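You operate a simulated robot arm through the tools that you are given. There is no shell and no other tool.

The job below is to be done with a simulated robot arm. You get a single attempt, and the scene is never put back.

TASK
Switch the water from the left row to zone 3: line gauge to 1.5 bar, then one run.
Fine: Shut the row valve, open that zone alone, press the run pad once and shut the zone after the run.
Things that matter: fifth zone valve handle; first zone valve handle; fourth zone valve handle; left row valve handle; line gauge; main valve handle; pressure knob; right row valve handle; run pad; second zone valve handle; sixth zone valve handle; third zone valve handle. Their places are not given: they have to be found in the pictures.

The check looks at the end state, three seconds after you hand in, the way a careful person would. Anything else that was tipped, shoved, dropped, spilled or broken makes it a failure.

THE ROBOT
A 7-joint arm with a two-finger parallel gripper, fixed in place. Base frame: the origin is on the floor under the middle of its stand, x ahead of it, y to its left, z up; the work surface is at about z = 740. Lengths are in mm, angles in degrees, forces in N, time in s.
It reaches about 1147 mm from its shoulder. Its first joint turns from -166.0 to 166.0 degrees. Payload 3.43 kg.
The TCP is the grasp point between the finger pads, 30 mm short of the fingertips. In the tool frame z runs along the fingers and y along their closing line. Largest opening 94 mm; finger width 28, thickness 10; the body of the gripper, 50 by 96 mm, starts 55 mm behind the TCP.
Orientation is told as [roll, pitch, yaw] about the base's x, y, z axes, in that order, counted from this pose: with the fingers straight down and closing along the base's y, the tool's x points along the base's -x, its y along +y and its z along -z.

THE INTERFACE
- The arm moves only by the tool drive_tool. Its argument "rows" is a list of rows, each a list of 3 entries, a list of its own where there are three numbers: the turn, a rotation vector about the tool's x, y, z in degrees, then the shift along the tool's x, y, z in mm, then the opening, from 0 (shut) to 1 (fully open). In form: [[[wx, wy, wz], [x, y, z], jaw], ...]. A call has 1 to 20 rows; each row is the pose to reach, as a shift and turn from the pose commanded when the call began, along the tool's axes at that moment. A row lasts 0.2 s, in which the tool goes at most 50 mm and 8.6 degrees; a call with a longer step from one row to the next is refused whole, and so is a gripper value outside its range. A pose out of reach is approached as far as the arm can. The call stops where the force on the tool passes 70 N (or 10 N more than at its start, if that is more) or the arm is blocked; 0.2 s more then pass. The fingers move at their own pace (about 45 mm/s each) and stop on an object; they squeeze with about 43 N. The grip force told is the motor's: it shows also when the fingers shut on nothing. Time passes only in rows, and 0.2 s behind the last, so rows that repeat a pose let the fingers close. The reply holds the time, the measured pose of the TCP, the force on the tool along the base axes, the opening and the grip force, in the units named above and with some noise, with the torque about the TCP (base axes, N m) and any sound that the robot's microphone picked up, and new pictures: "show" is both (left out), scene, wrist or none.
- Cameras (640 x 400 px; columns grow to the right, rows downward): "scene" is fixed at [215.6, 506.4, 1618.3]; the picture's right is [-0.41, -0.91, 0.00], its down [-0.52, 0.23, -0.83] and it looks along [0.75, -0.33, -0.56] (base axes); focal length 260 px, centre (320, 200). "wrist" rides on the gripper at [76, 14, -103] in the tool frame; the picture's right is [-0.18, 0.98, 0.00], its down [-0.75, -0.14, -0.64] and it looks along [-0.63, -0.12, 0.77] (tool axes); focal length 243 px, centre (320, 200).
- point_at(camera, pixels): for up to 12 pixels [column, row] of the newest picture of that camera ("zoom" is the newest enlarged one), the place [x, y, z] in the base frame of the surface seen there, good to about 2 mm, but the place of the scene camera against the robot may be out by one fixed shift of up to 25 mm in any direction. No time passes.
- inspect(camera, box): a new picture of the part [left, top, right, bottom] of that camera's present view, enlarged. No time passes.
- close_job(): hands the job in; it is judged then, once.

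Unless the task says otherwise, let go and move clear before handing in.

The tools are called after "Emit:" as name(argument=value, ...) on one line, values as JSON. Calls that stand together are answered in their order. drive_tool: Moves the arm, as the interface text tells. Its arguments: {"type":"object","properties":{"rows":{"type":"array","items":{"type":"array"}},"show":{"type":"string","enum":["both","scene","wrist","none"]}},"required":["rows"]} The other tools are called the same way: point_at (camera, pixels) gives the place of the surface under pixels of a picture; inspect (camera, box) takes an enlarged picture of a part of a camera's view; close_job () hands the job in.

At the start:

```text
time: 0.0
tcp_pos: [585.3, 32.5, 1402.8]
orientation: [0.0, 0.0, 0.0]
wrist_force: [-0.1, 0.4, -0.9]
wrist_torque: [0.0, 0.02, -0.01]
gripper_width: 94.1
finger_force: 0.1
```

scene: 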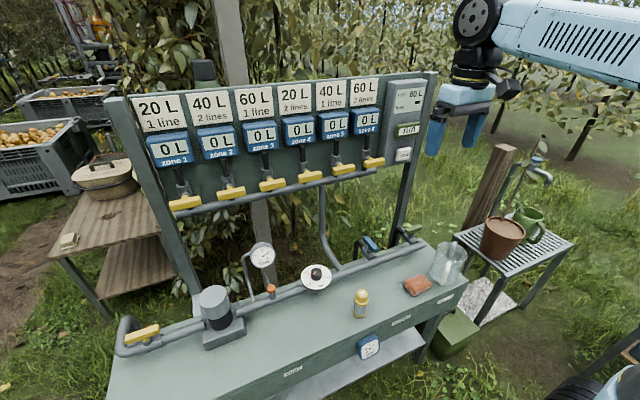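
wrist: 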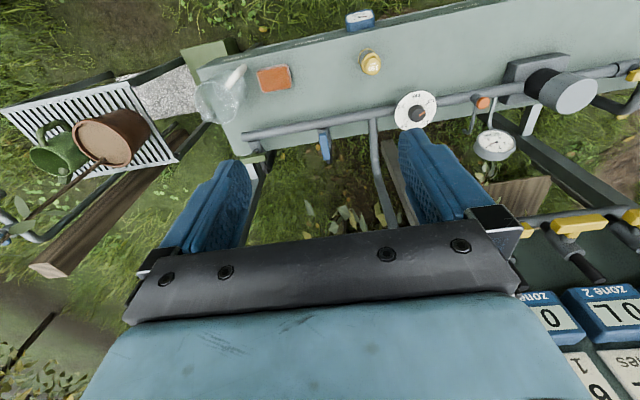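

The scene shows a pipe bench with a panel of six zones, yellow handles under each, a pressure gauge at about (263,255), a knob at (316,277), and a controller at (405,120). I'll take enlarged views first to identify the parts.

Emit:
inspect(camera="scene", box=[120, 70, 280, 220])

Emit:
inspect(camera="scene", box=[270, 70, 440, 190])

Emit:
inspect(camera="scene", box=[110, 220, 350, 370])

Emit:
inspect(camera="scene", box=[280, 210, 480, 370])

```text
2.67 times, centred on (200, 145) of scene
```

zoom: 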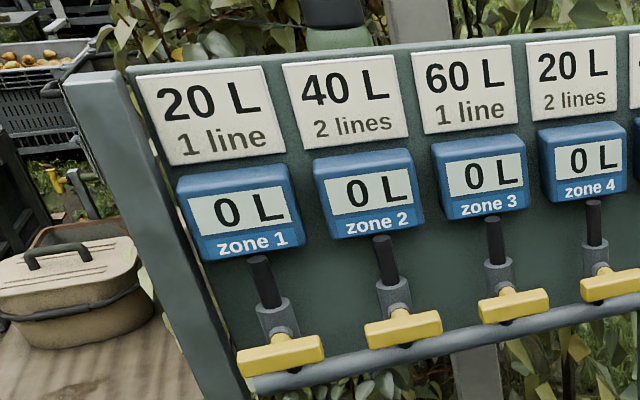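

```text
3.33 times, centred on (355, 130) of scene
```

zoom: 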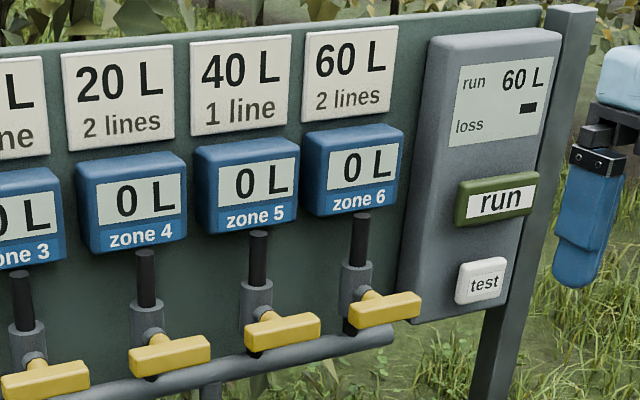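

```text
2.67 times, centred on (230, 295) of scene
```

zoom: 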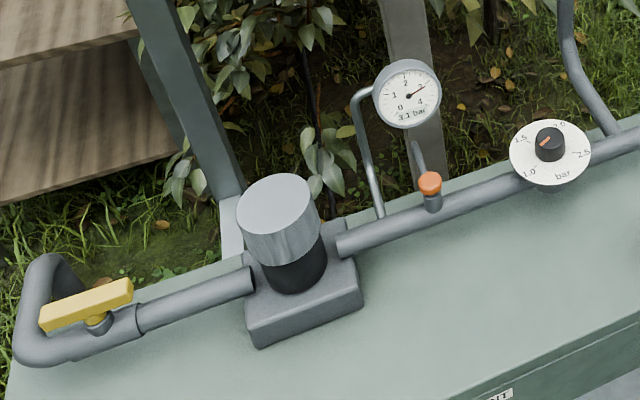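

```text
2.50 times, centred on (380, 290) of scene
```

zoom: 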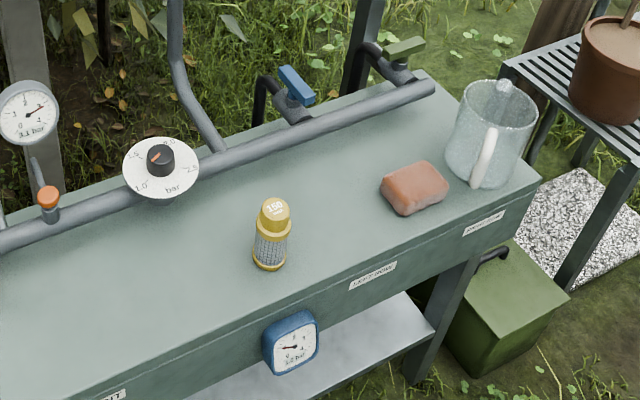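

The main gauge reads 3.1 bar, a second blue gauge hangs under the bench, and there are blue and olive handles near (370,243) and (407,236). I'll zoom in tighter on labels and handles.

Emit:
inspect(camera="scene", box=[345, 220, 425, 270])

Emit:
inspect(camera="scene", box=[350, 290, 480, 371])

Emit:
inspect(camera="scene", box=[230, 230, 350, 305])

Emit:
inspect(camera="scene", box=[260, 340, 340, 390])

Emit:
inspect(camera="scene", box=[380, 70, 444, 170])

```text
8.00 times, centred on (385, 245) of scene
```

zoom: 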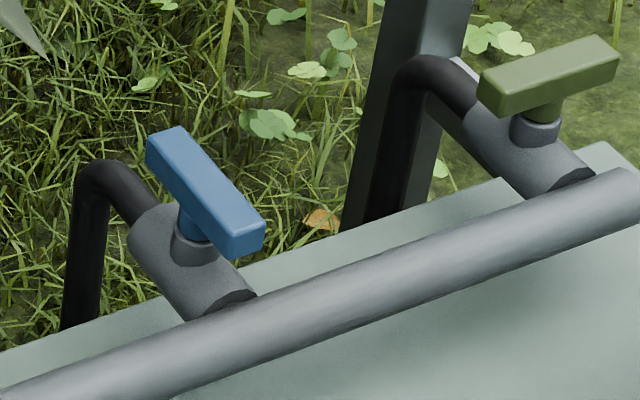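

```text
4.92 times, centred on (415, 330) of scene
```

zoom: 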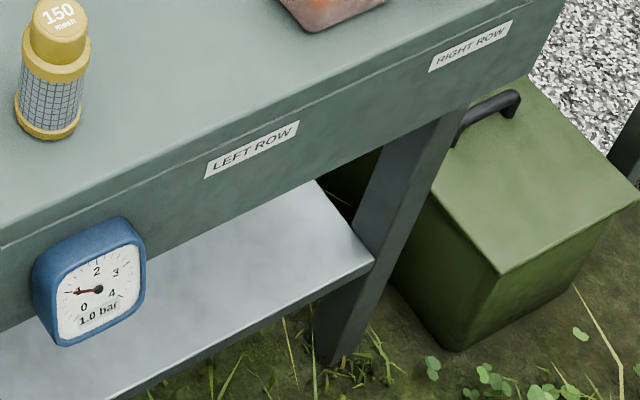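

```text
5.33 times, centred on (290, 268) of scene
```

zoom: 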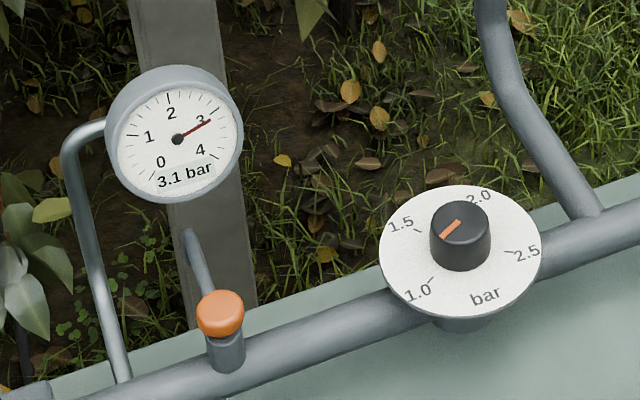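

```text
8.00 times, centred on (300, 365) of scene
```

zoom: 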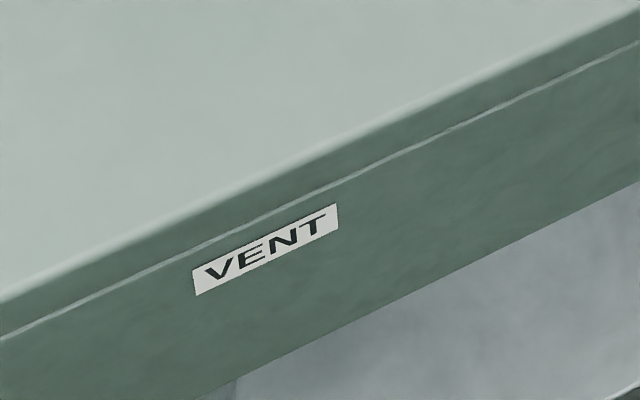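

```text
4.00 times, centred on (412, 120) of scene
```

zoom: 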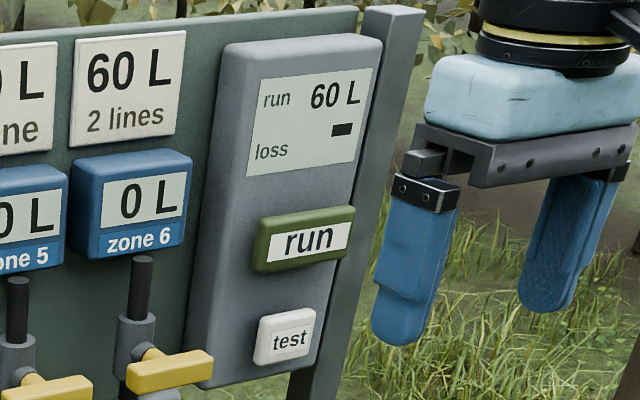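

Blue handle (370,243) lies along its branch pipe, so the left row is open. The olive one is across (shut), the zone handles are all across, and the line gauge shows 3.1 bar. I'll measure the places with both cameras.

Emit:
point_at(camera="scene", pixels=[[370, 243], [365, 238], [376, 249], [407, 233], [316, 272], [326, 280], [271, 288], [263, 256], [142, 334], [368, 347], [361, 300], [418, 285]])

Emit:
point_at(camera="scene", pixels=[[271, 185], [260, 187], [284, 183], [232, 193], [310, 176], [344, 169], [374, 162], [186, 203], [407, 130], [404, 155], [405, 97], [262, 135]])

Emit:
point_at(camera="wrist", pixels=[[325, 148], [324, 134], [328, 160], [418, 115], [415, 98], [483, 103], [495, 145], [371, 60], [273, 78], [360, 18], [580, 225], [563, 87]])

Emit:
inspect(camera="wrist", box=[200, 0, 640, 275])

```text
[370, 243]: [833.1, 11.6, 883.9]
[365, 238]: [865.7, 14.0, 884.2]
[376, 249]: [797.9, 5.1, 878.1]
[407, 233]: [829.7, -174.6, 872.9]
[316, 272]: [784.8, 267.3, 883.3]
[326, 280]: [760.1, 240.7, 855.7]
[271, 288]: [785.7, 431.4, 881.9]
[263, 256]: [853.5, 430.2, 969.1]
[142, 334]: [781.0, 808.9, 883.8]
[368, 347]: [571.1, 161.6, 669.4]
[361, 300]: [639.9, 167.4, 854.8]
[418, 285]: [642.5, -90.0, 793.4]
```

```text
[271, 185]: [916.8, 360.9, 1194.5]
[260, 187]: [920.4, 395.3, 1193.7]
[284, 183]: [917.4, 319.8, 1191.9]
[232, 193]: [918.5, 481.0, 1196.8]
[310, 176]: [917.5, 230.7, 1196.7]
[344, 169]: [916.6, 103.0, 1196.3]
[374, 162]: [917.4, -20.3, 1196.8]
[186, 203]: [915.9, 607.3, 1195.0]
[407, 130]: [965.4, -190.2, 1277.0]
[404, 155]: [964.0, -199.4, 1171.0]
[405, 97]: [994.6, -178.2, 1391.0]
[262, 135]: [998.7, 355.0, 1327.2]
```

```text
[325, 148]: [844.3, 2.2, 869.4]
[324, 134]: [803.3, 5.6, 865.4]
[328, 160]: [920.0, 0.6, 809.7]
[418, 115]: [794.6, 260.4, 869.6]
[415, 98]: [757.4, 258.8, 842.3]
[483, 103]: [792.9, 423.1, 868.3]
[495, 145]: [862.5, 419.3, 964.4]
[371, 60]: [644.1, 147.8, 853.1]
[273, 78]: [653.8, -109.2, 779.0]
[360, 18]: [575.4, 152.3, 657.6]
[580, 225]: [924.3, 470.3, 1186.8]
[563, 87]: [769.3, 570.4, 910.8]
```

```text
1.45 times, centred on (420, 138) of wrist
```

zoom: 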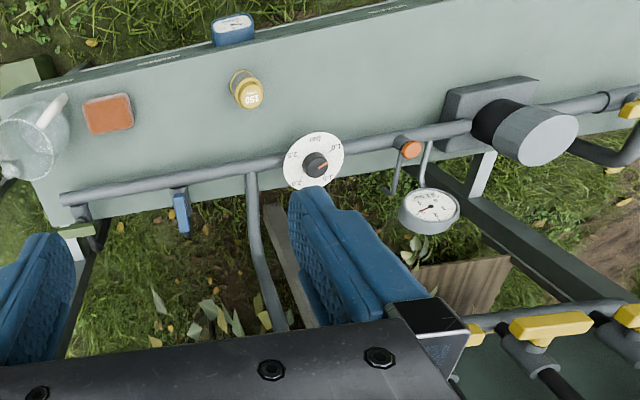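

The two cameras differ by about (+8, −9, −13) mm, which I'll take as the scene shift. The blue left-row handle is near (840, 2, 870), the knob near (793, 259, 869), and the zone 3 handle near (925, 351, 1181). I'm moving above the blue handle for a closer wrist view.

Emit:
drive_tool(rows=[[[0, 0, 0], [-17, -3, 35], 1], [[0, 0, 0], [-34, -6, 70], 1], [[0, 0, 0], [-51, -9, 105], 1], [[0, 0, 0], [-68, -12, 140], 1], [[0, 0, 0], [-85, -15, 175], 1], [[0, 0, 0], [-102, -18, 210], 1], [[0, 0, 0], [-119, -21, 245], 1], [[0, 0, 0], [-136, -24, 280], 1], [[0, 0, 0], [-153, -27, 315], 1], [[0, 0, 0], [-170, -30, 345], 1]])

```text
time: 2.2
tcp_pos: [755.2, 7.5, 1059.3]
orientation: [0.0, 0.0, 0.0]
wrist_force: [-0.4, 0.2, 1.2]
wrist_torque: [-0.01, -0.04, -0.02]
gripper_width: 94.0
finger_force: 0.1
```

scene: 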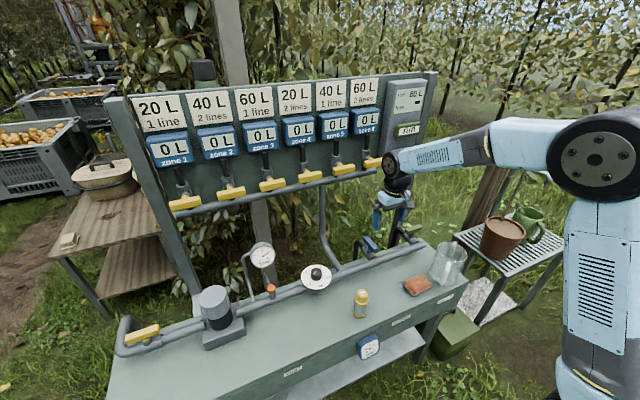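
wrist: 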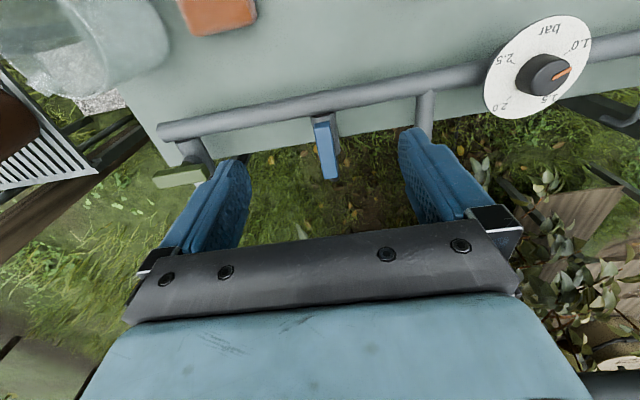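

The blue handle shows at wrist pixels (320,122) to (328,178). I'll measure it in a zoom.

Emit:
inspect(camera="wrist", box=[260, 90, 400, 190])

Emit:
point_at(camera="wrist", pixels=[[316, 126], [330, 125], [323, 135], [325, 150], [327, 165], [320, 176], [337, 174], [333, 118], [548, 73], [570, 72], [425, 100], [181, 178]])

```text
4.00 times, centred on (330, 140) of wrist
```

zoom: 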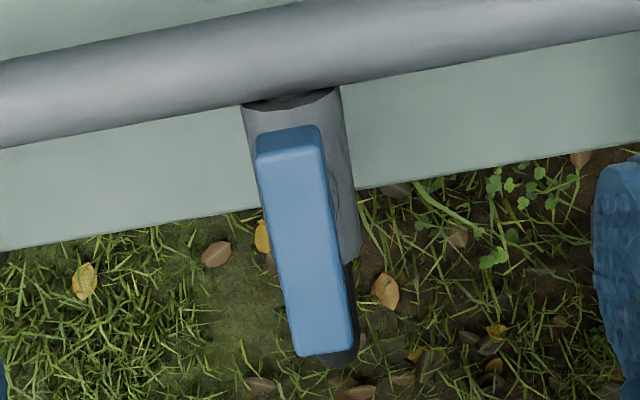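

```text
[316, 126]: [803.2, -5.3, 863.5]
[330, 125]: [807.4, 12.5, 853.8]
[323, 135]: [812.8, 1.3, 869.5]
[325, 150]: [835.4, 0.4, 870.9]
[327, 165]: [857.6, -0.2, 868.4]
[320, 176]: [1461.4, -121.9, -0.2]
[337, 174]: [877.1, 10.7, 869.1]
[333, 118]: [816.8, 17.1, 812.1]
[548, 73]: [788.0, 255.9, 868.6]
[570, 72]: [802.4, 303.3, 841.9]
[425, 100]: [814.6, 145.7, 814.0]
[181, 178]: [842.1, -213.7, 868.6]
```

Handle top is at z≈869.5, spanning x 803–877 and centred at y≈1.5. I'll first move to above it and check the measured pose settles.

Emit:
drive_tool(rows=[[[0, 0, 0], [-28, 0, 35], 0.7], [[0, 0, 0], [-56, 0, 70], 0.7], [[0, 0, 0], [-84, 0, 100], 0.7], [[0, 0, 0], [-84, 0, 100], 0.7], [[0, 0, 0], [-84, 0, 100], 0.7]])

```text
time: 3.4
tcp_pos: [838.7, 6.2, 961.0]
orientation: [0.1, 0.0, 0.0]
wrist_force: [0.2, 0.4, 0.7]
wrist_torque: [0.01, 0.01, 0.0]
gripper_width: 66.0
finger_force: 0.0
```

scene: 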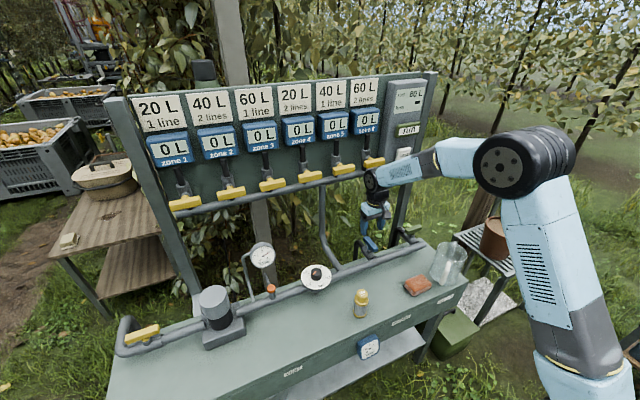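
wrist: 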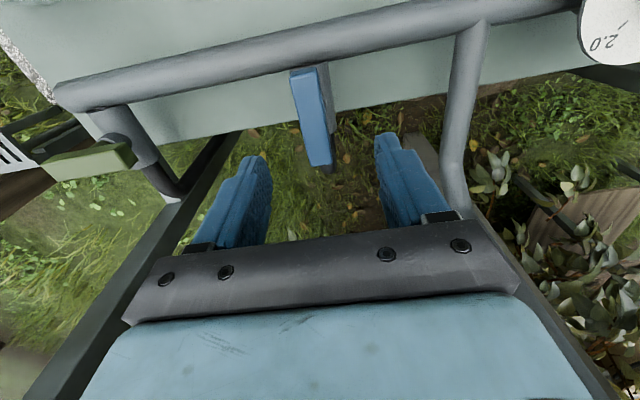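

The handle is between the fingers but slightly off in y; the wrist joint at scene (375,185) looks near zone 6's handle in projection. I'll check depths before descending.

Emit:
point_at(camera="wrist", pixels=[[297, 80], [312, 78], [309, 100], [315, 130], [320, 155], [333, 170], [255, 190], [395, 190]])

Emit:
point_at(camera="scene", pixels=[[372, 184], [368, 178], [376, 196], [380, 205], [374, 162], [365, 215], [372, 240]])

Emit:
inspect(camera="scene", box=[320, 140, 440, 265])

```text
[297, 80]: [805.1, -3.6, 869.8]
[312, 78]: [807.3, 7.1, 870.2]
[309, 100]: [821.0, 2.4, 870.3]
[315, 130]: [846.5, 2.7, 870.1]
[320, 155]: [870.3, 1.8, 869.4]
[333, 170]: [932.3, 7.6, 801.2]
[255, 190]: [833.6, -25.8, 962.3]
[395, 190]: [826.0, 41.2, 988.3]
```

```text
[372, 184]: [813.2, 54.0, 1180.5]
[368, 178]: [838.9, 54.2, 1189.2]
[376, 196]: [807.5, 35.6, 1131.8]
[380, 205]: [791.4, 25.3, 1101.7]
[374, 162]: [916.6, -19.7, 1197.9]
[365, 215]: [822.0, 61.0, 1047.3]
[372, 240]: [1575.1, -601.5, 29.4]
```

```text
3.20 times, centred on (380, 202) of scene
```

zoom: 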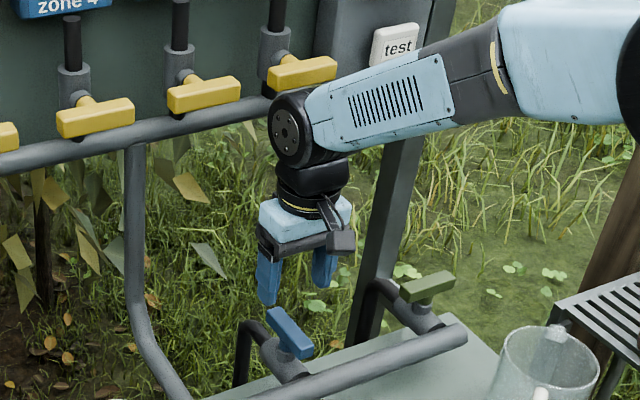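

The handle centre line is y≈2.2, and the wrist joint is about 60 mm or more short of the zone handles in x. I'm descending to straddle the handle with TCP z≈878, then closing.

Emit:
drive_tool(rows=[[[0, 0, 0], [-1.3, -4.3, 20], 0.7], [[0, 0, 0], [-1.3, -4.3, 45], 0.7], [[0, 0, 0], [-1.3, -4.3, 70], 0.7], [[0, 0, 0], [-1.3, -4.3, 83], 0.7], [[0, 0, 0], [-1.3, -4.3, 83], 0.5], [[0, 0, 0], [-1.3, -4.3, 83], 0.35]])

```text
time: 4.8
tcp_pos: [841.2, 0.5, 878.2]
orientation: [0.0, -0.1, 0.0]
wrist_force: [0.3, 0.7, 0.2]
wrist_torque: [0.0, -0.03, 0.0]
gripper_width: 32.6
finger_force: 0.0
```

scene: 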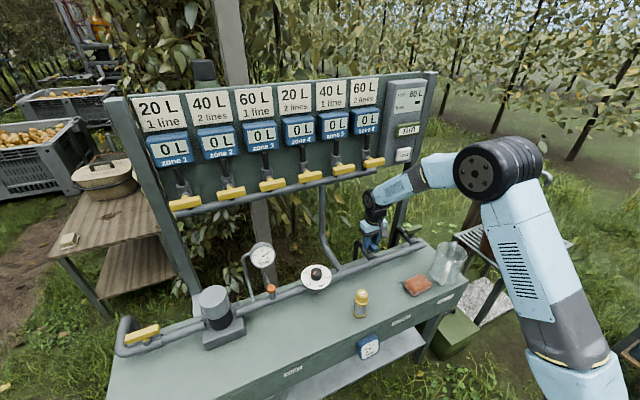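
wrist: 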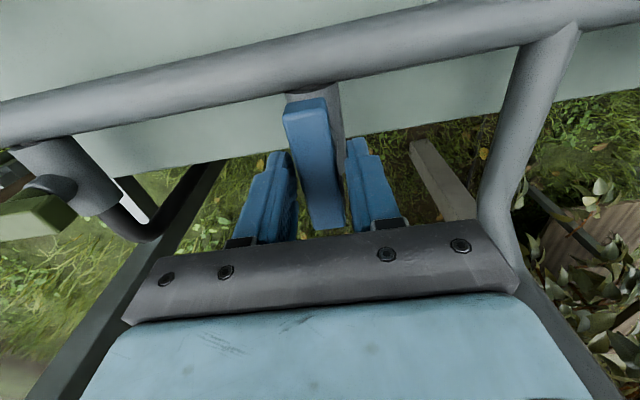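

The handle sits between the fingers with a 32.6 mm gap. I'll close on it.

Emit:
drive_tool(rows=[[[0, 0, 0], [0, 0.7, 0], 0.1], [[0, 0, 0], [0, 0.7, 0], 0.1], [[0, 0, 0], [0, 0.7, 0], 0.1]], show="wrist")

```text
time: 5.6
tcp_pos: [842.1, 0.6, 878.0]
orientation: [-0.1, 0.0, -0.1]
wrist_force: [3.2, -12.9, 8.4]
wrist_torque: [-0.29, 0.63, -0.03]
gripper_width: 21.8
finger_force: 44.5
```

wrist: 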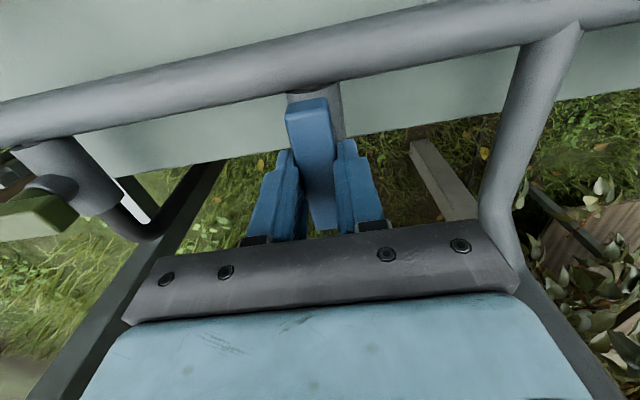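

The handle is gripped at 21.8 mm. I'll relax the small side force and try a small turn of +8° about tool z to sense which way it moves.

Emit:
drive_tool(rows=[[[0, 0, 0], [0, -1, 0], 0.1], [[0, 0, 4], [0, -1, 0], 0.1], [[0, 0, 8], [0, -1, 0], 0.1], [[0, 0, 8], [0, -1, 0], 0.1]], show="wrist")

```text
time: 6.6
tcp_pos: [841.2, -0.6, 878.0]
orientation: [0.0, 0.0, -8.0]
wrist_force: [2.2, 1.1, 18.6]
wrist_torque: [0.12, 1.18, -0.04]
gripper_width: 21.8
finger_force: 45.4
```

wrist: 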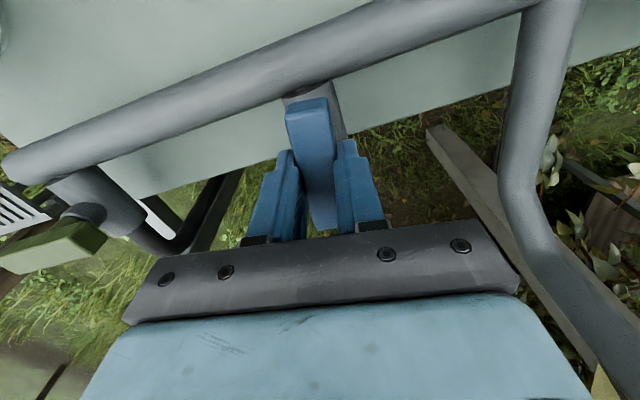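

The handle followed the gripper with almost no torque, so this direction is free. I'll continue turning to about 50°.

Emit:
drive_tool(rows=[[[0, 0, 8], [0, 0, -0.5], 0.1], [[0, 0, 16], [0, 0, -0.5], 0.1], [[0, 0, 24], [0, 0, -0.5], 0.1], [[0, 0, 32], [0, 0, -0.5], 0.1], [[0, 0, 40], [0, 0, -0.5], 0.1], [[0, 0, 40], [0, 0, -0.5], 0.1]])

```text
time: 8.0
tcp_pos: [842.3, 0.7, 876.5]
orientation: [0.0, 0.0, -48.0]
wrist_force: [12.2, 25.3, 12.0]
wrist_torque: [0.65, -0.08, 0.03]
gripper_width: 21.9
finger_force: 44.9
```

scene: 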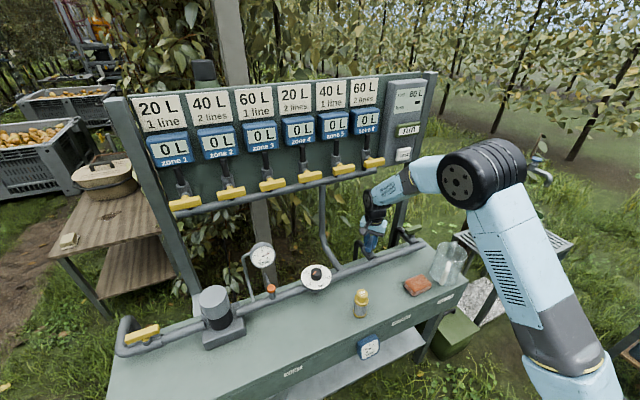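
wrist: 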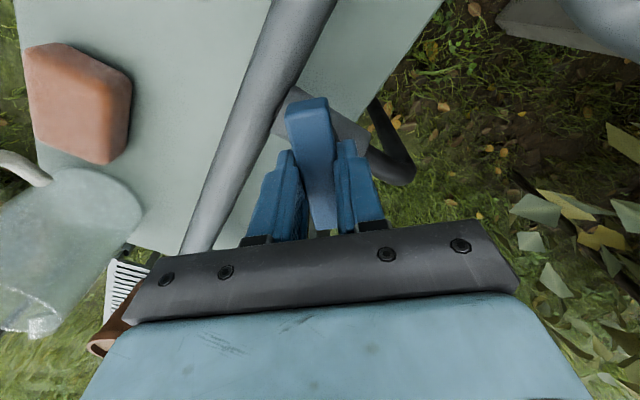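

It turned to −48° freely, with a side force of (12, 25) N, meaning the pivot is slightly toward +x/+y. I'll recentre a little and carry on to 90°.

Emit:
drive_tool(rows=[[[0, 0, 0], [0.8, 2.0, 0], 0.1], [[0, 0, 8.4], [0.8, 2.0, 0], 0.1], [[0, 0, 16.8], [0.8, 2.0, 0], 0.1], [[0, 0, 25.2], [0.8, 2.0, 0], 0.1], [[0, 0, 33.6], [0.8, 2.0, 0], 0.1], [[0, 0, 42], [0.8, 2.0, 0], 0.1], [[0, 0, 42], [0.8, 2.0, 0], 0.1]])

```text
time: 9.6
tcp_pos: [842.0, 1.8, 877.1]
orientation: [0.1, 0.1, -90.1]
wrist_force: [27.4, 14.5, 25.7]
wrist_torque: [0.4, -0.21, 0.13]
gripper_width: 21.9
finger_force: 44.7
```

scene: 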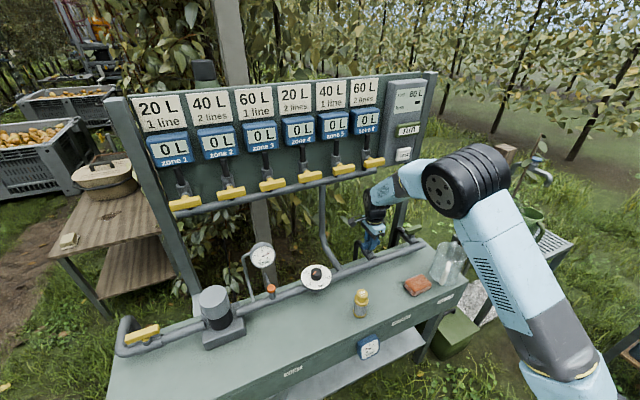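
wrist: 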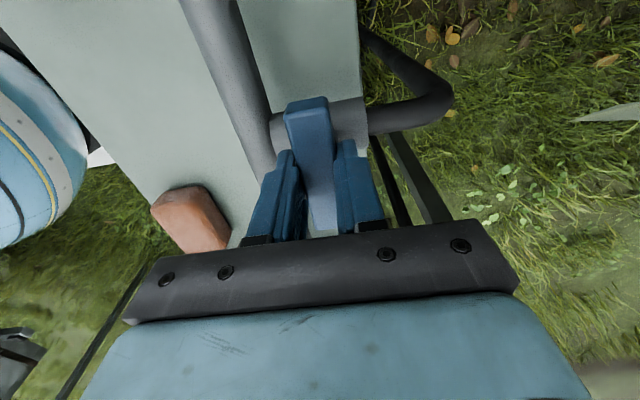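

The handle is now at −90°, across its branch pipe. I'll test with 3° extra for the end stop, go back, then open and lift.

Emit:
drive_tool(rows=[[[0, 0, 3], [0, 0, 0], 0.1], [[0, 0, 3], [0, 0, 0], 0.1]], show="none")

```text
time: 10.2
tcp_pos: [842.6, 1.2, 876.4]
orientation: [0.1, -0.1, -93.0]
wrist_force: [24.2, 9.6, 26.2]
wrist_torque: [-0.54, -0.41, 1.49]
gripper_width: 22.9
finger_force: 44.5
```

Torque jumped to 1.5 N·m, so the stop is at 90° and the left row is shut. I'll back off, open and lift clear.

Emit:
drive_tool(rows=[[[0, 0, -3], [0, 0, 0], 0.1], [[0, 0, -3], [0, 0, 0], 0.5], [[0, 0, -3], [0, 0, 0], 0.5], [[0, 0, -3], [0, 0, -20], 0.5], [[0, 0, -3], [0, 0, -60], 0.5], [[0, 0, -3], [0, 0, -105], 0.5]])

```text
time: 11.6
tcp_pos: [841.9, -1.6, 979.8]
orientation: [-0.2, 0.0, -90.1]
wrist_force: [0.5, 0.3, -0.4]
wrist_torque: [0.01, 0.03, -0.04]
gripper_width: 46.8
finger_force: 0.1
```

scene: 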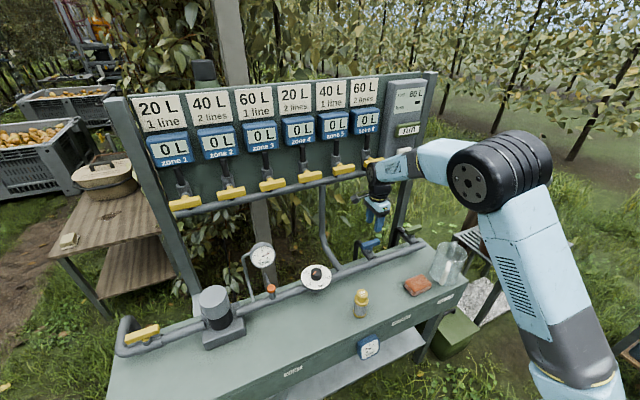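
wrist: 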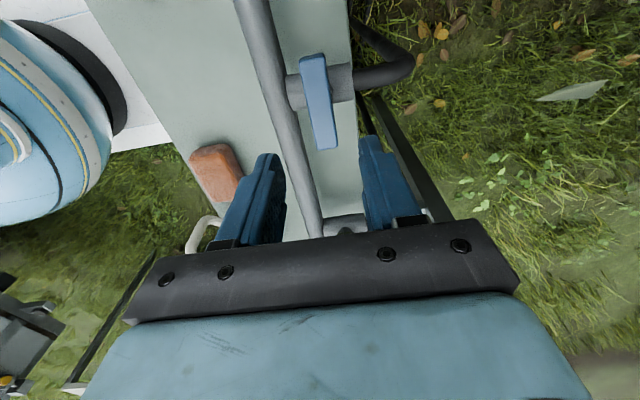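

The blue handle now lies across its branch. I'll look at the gauge and the handle in zoom.

Emit:
inspect(camera="scene", box=[230, 230, 350, 305])

Emit:
inspect(camera="scene", box=[345, 220, 425, 270])

Emit:
inspect(camera="scene", box=[240, 120, 320, 200])

```text
5.33 times, centred on (290, 268) of scene
```

zoom: 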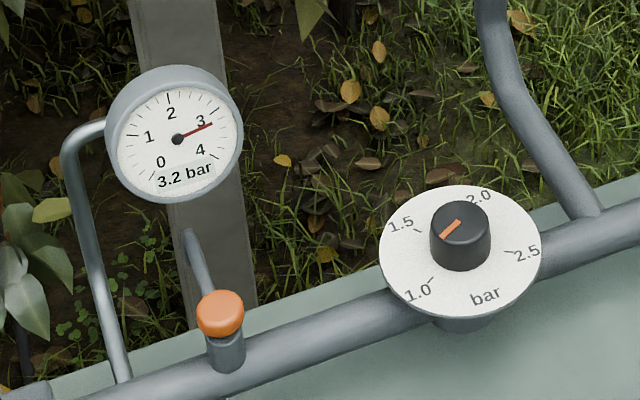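

```text
8.00 times, centred on (385, 245) of scene
```

zoom: 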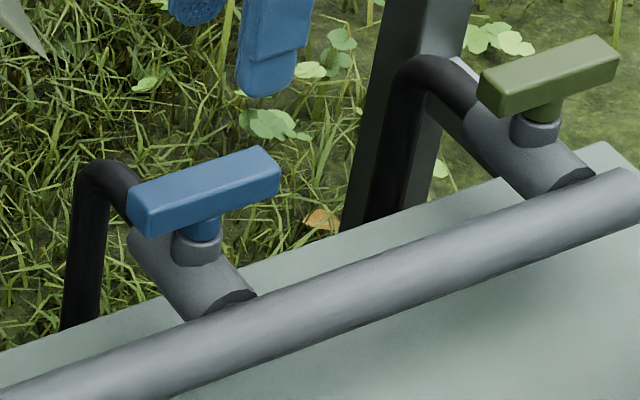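

```text
5.00 times, centred on (280, 160) of scene
```

zoom: 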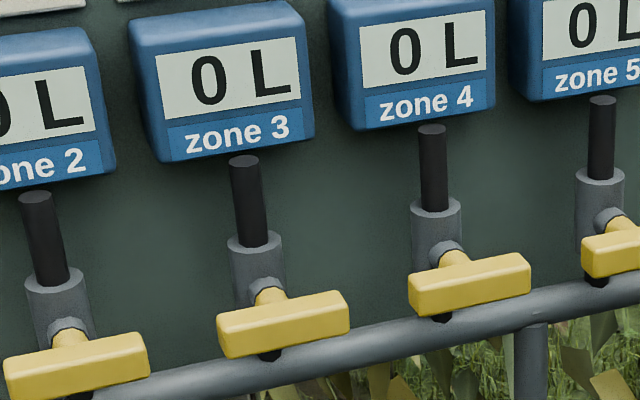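

Shutting the row raised the gauge to 3.2 bar, and zone 3's handle is horizontal, so shut. I'll retract and pitch the tool forward, keeping the closing line to end vertical, in front of zone 3.

Emit:
drive_tool(rows=[[[0, 0, 0], [0, -45, -15], 0.7], [[0, 0, 0], [0, -90, -30], 0.7], [[0, 0, 0], [0, -135, -50], 0.7], [[-8.18, 0, 0], [27.3, -138, -63.6], 0.7], [[-16.36, 0, 0], [54.6, -140, -77.2], 0.7], [[-24.54, 0, 0], [81.9, -140, -90.8], 0.7], [[-32.72, 0, 0], [109.2, -140, -104.4], 0.7], [[-40.9, 0, 0], [136.5, -140, -118], 0.7], [[-49.08, 0, 0], [163.8, -140, -131.6], 0.7], [[-57.26, 0, 0], [191.1, -140, -145.2], 0.7], [[-65.44, 0, 0], [218.4, -140, -158.8], 0.7], [[-73.62, 0, 0], [245.7, -140, -172.4], 0.7], [[-81.8, 0, 0], [273, -140, -186], 0.7], [[-90, 0, 0], [300, -140, -200], 0.7], [[-90, 0, 0], [300, -140, -200], 0.7]])

```text
time: 15.0
tcp_pos: [533.1, 336.7, 1410.7]
orientation: [97.0, 19.2, -44.4]
wrist_force: [1.8, -0.4, -1.1]
wrist_torque: [0.11, -0.08, 0.06]
gripper_width: 65.7
finger_force: 0.1
out of reach, approached as far as the arm can: row 9, 10, 11, 12, 13, 14
stopped in row 15: the arm was blocked; the commanded pose is now the measured one
```

scene: 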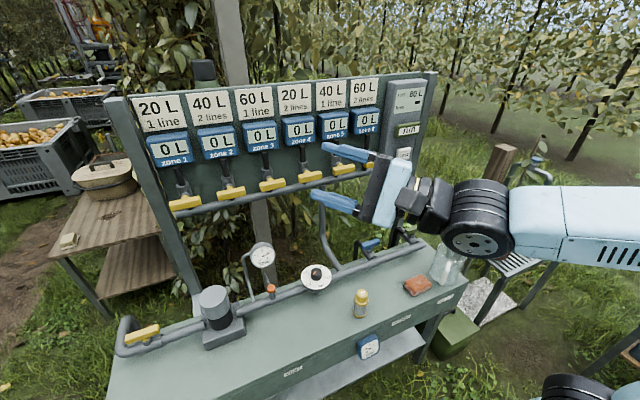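
wrist: 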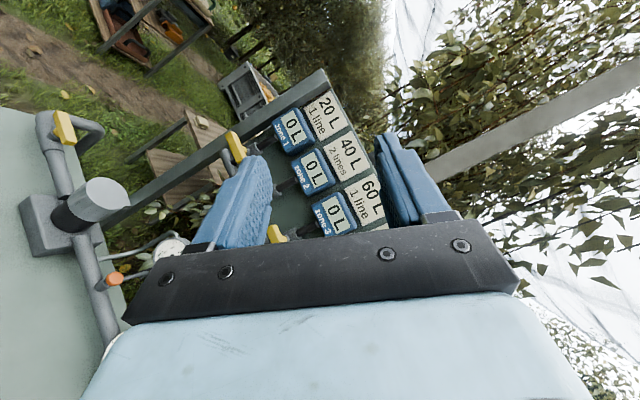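

The arm hit a joint limit and drifted up to (533, 337, 1411), clear of everything with no sound. I'll unwind the tool roll to the natural forward pose (closing line horizontal) at a safe spot in front of the panel.

Emit:
drive_tool(rows=[[[2.5, -2.65, -7.56], [-8.5, -5.6, 1.8], 0.7], [[5.0, -5.3, -15.1], [-17, -11.2, 3.6], 0.7], [[7.6, -7.95, -22.7], [-25.5, -16.8, 5.4], 0.7], [[10.1, -10.6, -30.3], [-34, -22.4, 7.2], 0.7], [[12.6, -13.25, -37.8], [-42.5, -28, 9], 0.7], [[15.1, -15.9, -45.4], [-51, -33.6, 10.7], 0.7], [[17.7, -18.55, -53], [-59.5, -39.2, 12.5], 0.7], [[20.2, -21.2, -60.5], [-68, -44.8, 14.3], 0.7], [[22.7, -23.85, -68.1], [-76.5, -50.4, 16], 0.7], [[25.2, -26.5, -75.6], [-85, -56, 17.8], 0.7], [[27.7, -29.15, -83.2], [-93.5, -61.7, 19.6], 0.7], [[30.3, -31.8, -90.8], [-102, -67.3, 21.4], 0.7], [[32.8, -34.45, -98.3], [-110.7, -72.9, 23.2], 0.7], [[35.3, -37.1, -105.9], [-119.4, -78.5, 25], 0.7], [[35.3, -37.1, -105.9], [-119.4, -78.5, 25], 0.7]])

```text
time: 17.8
tcp_pos: [620.4, 309.7, 1292.4]
orientation: [62.0, -68.6, -53.4]
wrist_force: [0.4, 0.3, -0.4]
wrist_torque: [-0.02, -0.03, -0.08]
gripper_width: 65.8
finger_force: 0.1
stopped in row 13: the arm was blocked; the commanded pose is now the measured one
```

scene: 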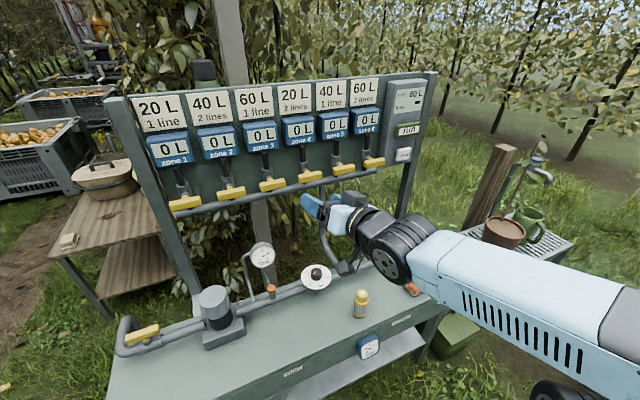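
wrist: 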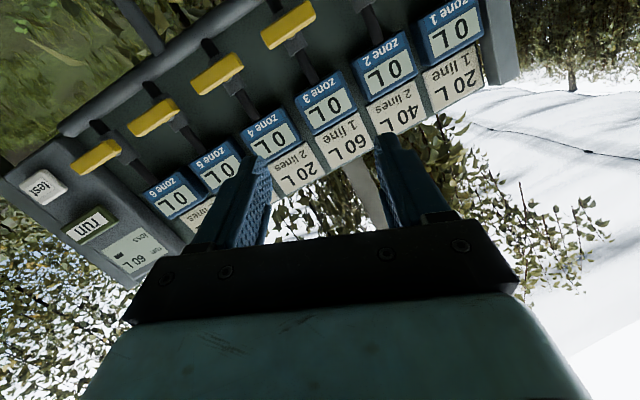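

The tool now points nearly forward at (620, 310, 1292), about 18° short in roll. I'll measure the arm's links to understand its posture and what limits it.

Emit:
point_at(camera="scene", pixels=[[392, 262], [410, 235], [375, 228], [350, 200], [440, 265], [520, 295], [600, 330], [550, 395], [310, 205], [620, 290], [363, 210], [420, 225]])

Emit:
inspect(camera="scene", box=[280, 160, 640, 400])

```text
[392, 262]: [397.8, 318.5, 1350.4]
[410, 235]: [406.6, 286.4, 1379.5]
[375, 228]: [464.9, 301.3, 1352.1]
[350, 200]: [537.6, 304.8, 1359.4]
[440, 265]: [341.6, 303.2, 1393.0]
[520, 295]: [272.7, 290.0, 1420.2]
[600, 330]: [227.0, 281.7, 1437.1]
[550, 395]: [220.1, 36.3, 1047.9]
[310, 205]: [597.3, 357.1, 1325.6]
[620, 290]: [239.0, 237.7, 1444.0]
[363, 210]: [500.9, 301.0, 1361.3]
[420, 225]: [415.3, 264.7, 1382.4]
```

```text
1.67 times, centred on (460, 280) of scene
```

zoom: 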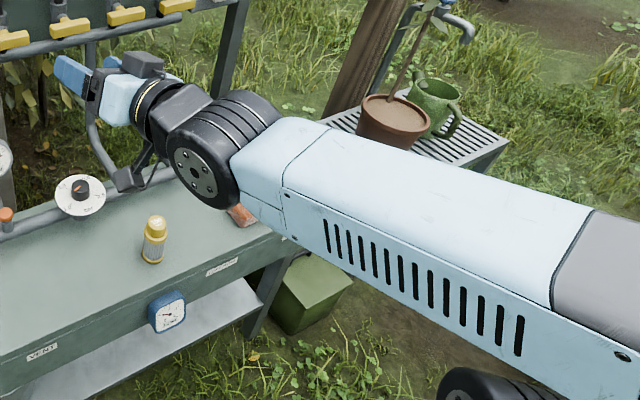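

The wrist is almost straight here, a near-singular posture, which explains the "blocked" stop. I'll ease out toward the panel slowly while correcting the remaining 23°.

Emit:
drive_tool(rows=[[[1.1, -1.4, -2.3], [9, -0.6, 17.4], 0.7], [[2.1, -2.9, -4.5], [18, -1.2, 34.8], 0.7], [[3.2, -4.3, -6.8], [27, -1.8, 52.2], 0.7], [[4.2, -5.7, -9.0], [36, -2.4, 69.6], 0.7], [[5.3, -7.2, -11.3], [45, -3, 87], 0.7], [[6.4, -8.6, -13.6], [54, -3.6, 104.5], 0.7], [[7.4, -10.1, -15.8], [63, -4.2, 122], 0.7], [[8.5, -11.5, -18.1], [71.5, -4.7, 139.3], 0.7], [[8.5, -11.5, -18.1], [71.5, -4.7, 139.3], 0.7]])

```text
time: 19.8
tcp_pos: [739.4, 353.2, 1202.6]
orientation: [-141.2, -89.5, 141.2]
wrist_force: [-0.3, 0.0, -0.8]
wrist_torque: [-0.02, 0.02, -0.01]
gripper_width: 65.8
finger_force: 0.0
```

scene: 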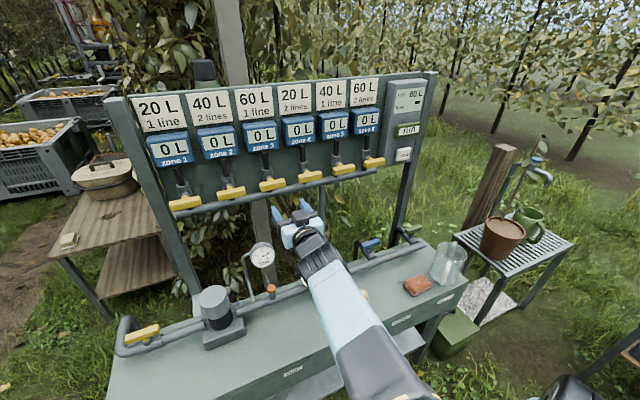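
wrist: 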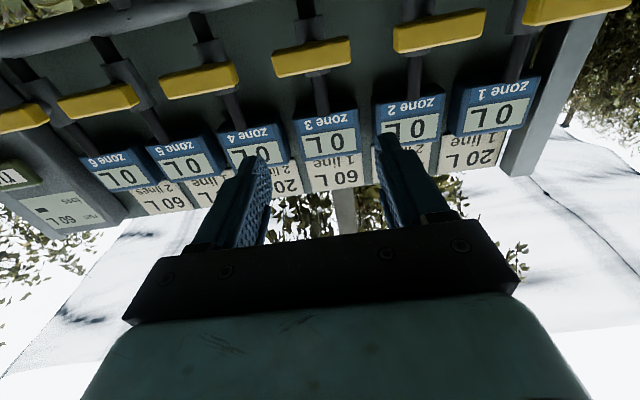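

The hand now points straight forward at (739, 353, 1203), in front of zone 3. I'll measure the handle with the wrist camera.

Emit:
inspect(camera="wrist", box=[230, 10, 390, 110])

Emit:
point_at(camera="wrist", pixels=[[275, 62], [348, 50], [312, 52], [312, 62], [276, 70], [350, 60], [314, 82], [320, 100], [200, 80], [438, 30], [306, 30], [355, 110]])

```text
4.00 times, centred on (310, 60) of wrist
```

zoom: 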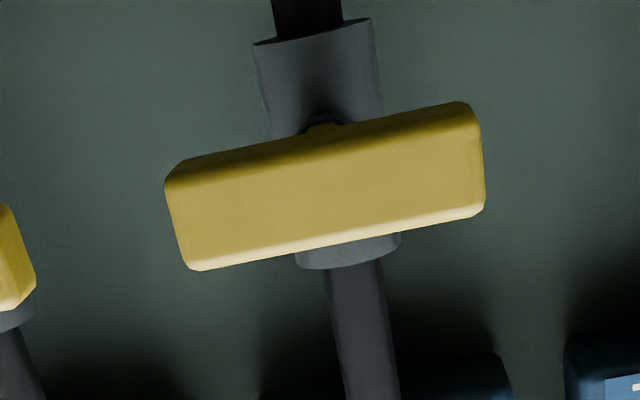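

```text
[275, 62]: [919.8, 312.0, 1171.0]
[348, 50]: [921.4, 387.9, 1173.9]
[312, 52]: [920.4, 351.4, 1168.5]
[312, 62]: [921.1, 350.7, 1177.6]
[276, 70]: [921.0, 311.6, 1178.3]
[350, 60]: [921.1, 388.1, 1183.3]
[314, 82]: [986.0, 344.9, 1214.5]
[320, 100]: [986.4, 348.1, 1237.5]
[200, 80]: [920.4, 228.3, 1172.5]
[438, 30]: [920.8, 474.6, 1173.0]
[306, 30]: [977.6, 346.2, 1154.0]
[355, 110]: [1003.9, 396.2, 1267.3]
```

Zone 3's handle front is at x≈920.5, y 311–389, z≈1174. I'll test whether the wrist can roll +90° here, slowly.

Emit:
drive_tool(rows=[[[0, 0, 5], [0, 0, 0], 0.7], [[0, 0, 10], [0, 0, 0], 0.7], [[0, 0, 15], [0, 0, 0], 0.7], [[0, 0, 20], [0, 0, 0], 0.7], [[0, 0, 25], [0, 0, 0], 0.7], [[0, 0, 30], [0, 0, 0], 0.7], [[0, 0, 35], [0, 0, 0], 0.7], [[0, 0, 40], [0, 0, 0], 0.7], [[0, 0, 45], [0, 0, 0], 0.7], [[0, 0, 45], [0, 0, 0], 0.7]], show="scene")

```text
time: 21.9
tcp_pos: [743.5, 349.8, 1202.0]
orientation: [90.6, -45.1, -90.4]
wrist_force: [0.7, 1.0, -1.2]
wrist_torque: [-0.02, 0.02, 0.03]
gripper_width: 65.8
finger_force: 0.0
```

scene: 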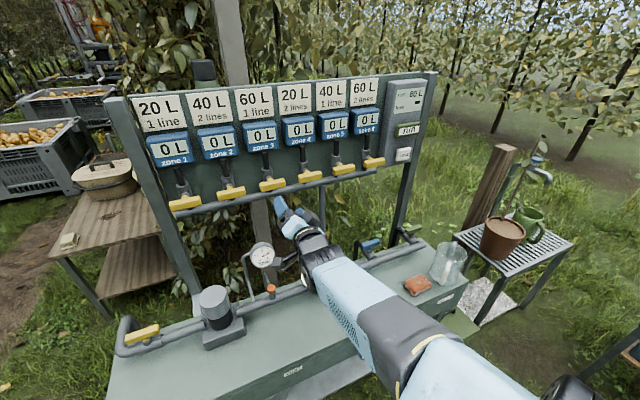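

Roll of 45° is fine. I'll continue to 90°.

Emit:
drive_tool(rows=[[[0, 0, 5], [0, 0, 0], 0.7], [[0, 0, 10], [0, 0, 0], 0.7], [[0, 0, 15], [0, 0, 0], 0.7], [[0, 0, 20], [0, 0, 0], 0.7], [[0, 0, 25], [0, 0, 0], 0.7], [[0, 0, 30], [0, 0, 0], 0.7], [[0, 0, 35], [0, 0, 0], 0.7], [[0, 0, 40], [0, 0, 0], 0.7], [[0, 0, 45], [0, 0, 0], 0.7], [[0, 0, 45], [0, 0, 0], 0.7]])

```text
time: 24.1
tcp_pos: [741.0, 351.4, 1203.4]
orientation: [90.4, -0.2, -89.9]
wrist_force: [-0.1, -0.7, -0.3]
wrist_torque: [-0.02, 0.01, 0.03]
gripper_width: 65.8
finger_force: 0.1
```

scene: 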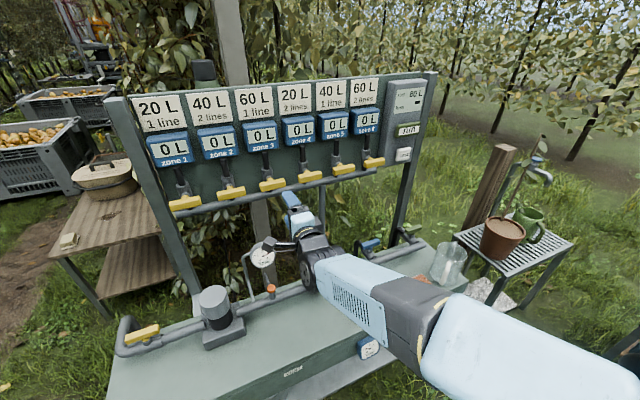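
wrist: 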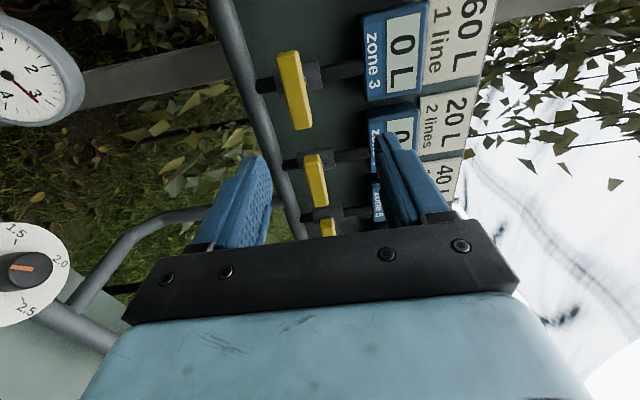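

The 90° roll works here. I'll align with the handle height and advance to about 75 mm short of it for a check.

Emit:
drive_tool(rows=[[[0, 0, 0], [-1.4, -15, 20], 0.6], [[0, 0, 0], [-1.4, -29, 50], 0.6], [[0, 0, 0], [-1.4, -29, 85], 0.6], [[0, 0, 0], [-1.4, -29, 110], 0.6], [[0, 0, 0], [-1.4, -29, 110], 0.6]], show="wrist")

```text
time: 25.4
tcp_pos: [849.4, 349.6, 1173.7]
orientation: [90.4, -0.3, -90.0]
wrist_force: [0.4, -0.3, 0.0]
wrist_torque: [-0.02, 0.03, -0.03]
gripper_width: 56.7
finger_force: 0.1
```

wrist: 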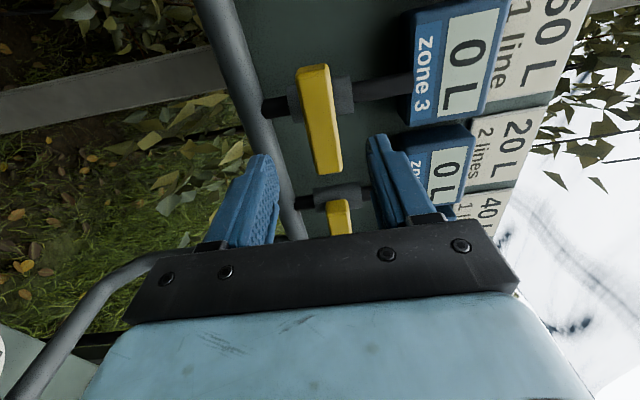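

Emit:
point_at(camera="wrist", pixels=[[308, 90], [313, 120], [326, 160], [315, 170], [339, 168], [310, 68], [342, 95], [295, 100], [350, 115], [255, 165], [385, 145], [320, 120]])

Emit:
inspect(camera="wrist", box=[220, 40, 420, 240])

```text
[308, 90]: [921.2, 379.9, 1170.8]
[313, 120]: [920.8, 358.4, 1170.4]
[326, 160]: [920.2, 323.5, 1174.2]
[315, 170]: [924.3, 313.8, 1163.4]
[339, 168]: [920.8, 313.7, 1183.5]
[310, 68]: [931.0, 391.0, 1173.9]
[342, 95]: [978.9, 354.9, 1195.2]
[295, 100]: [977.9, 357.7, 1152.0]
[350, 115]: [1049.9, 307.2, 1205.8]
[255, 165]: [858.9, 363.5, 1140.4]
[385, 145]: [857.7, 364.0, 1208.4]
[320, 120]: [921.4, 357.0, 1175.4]
```

```text
2.00 times, centred on (320, 140) of wrist
```

zoom: 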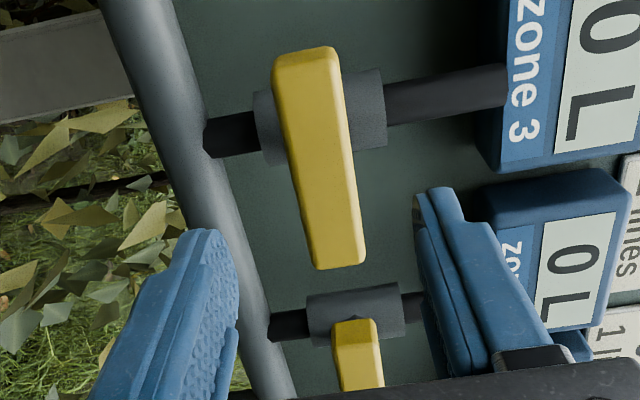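

The handle spans z 1163–1184 and y 313–390, so I'm well centred. I'll advance 59 mm and close on it.

Emit:
drive_tool(rows=[[[0, 0, 0], [1.5, -0.2, 20], 0.55], [[0, 0, 0], [1.5, -0.2, 40], 0.5], [[0, 0, 0], [1.5, -0.2, 59], 0.45], [[0, 0, 0], [1.5, -0.2, 59], 0.3], [[0, 0, 0], [1.5, -0.2, 59], 0.1], [[0, 0, 0], [1.5, -0.2, 59], 0.1], [[0, 0, 0], [1.5, -0.2, 59], 0.1]])

```text
time: 26.9
tcp_pos: [909.2, 349.7, 1174.7]
orientation: [90.6, -0.3, -89.9]
wrist_force: [17.6, 6.3, 30.6]
wrist_torque: [-0.05, 0.18, 0.17]
gripper_width: 23.8
finger_force: 45.1
```

scene: 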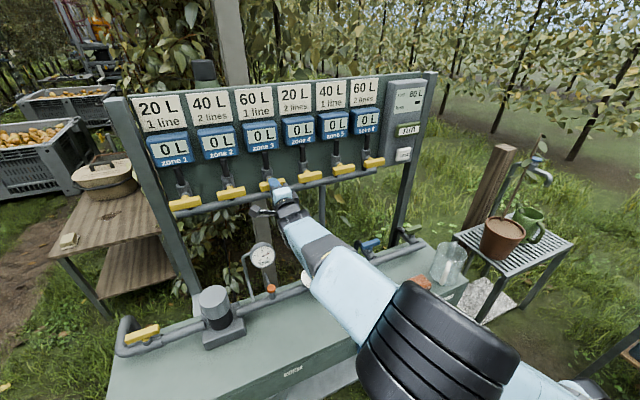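
wrist: 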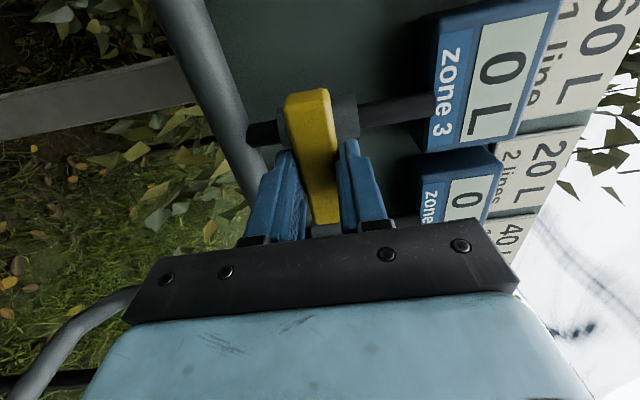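

It's gripped at 23.8 mm with 30 N upward, so I'll raise about 1.5 mm and try −6° of roll (the opening direction).

Emit:
drive_tool(rows=[[[0, 0, 0], [0, 1.5, 0], 0.1], [[0, 0, -3], [0, 1.5, 0], 0.1], [[0, 0, -7], [0, 1.5, 0], 0.1], [[0, 0, -7], [0, 1.5, 0], 0.1]], show="wrist")

```text
time: 27.9
tcp_pos: [909.4, 350.0, 1174.1]
orientation: [90.4, -7.4, -90.1]
wrist_force: [-14.6, -9.5, 13.4]
wrist_torque: [-0.03, 0.28, -0.98]
gripper_width: 24.1
finger_force: 44.9
```

wrist: 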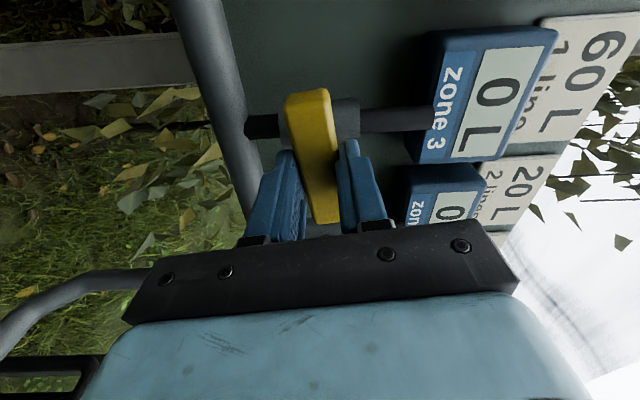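

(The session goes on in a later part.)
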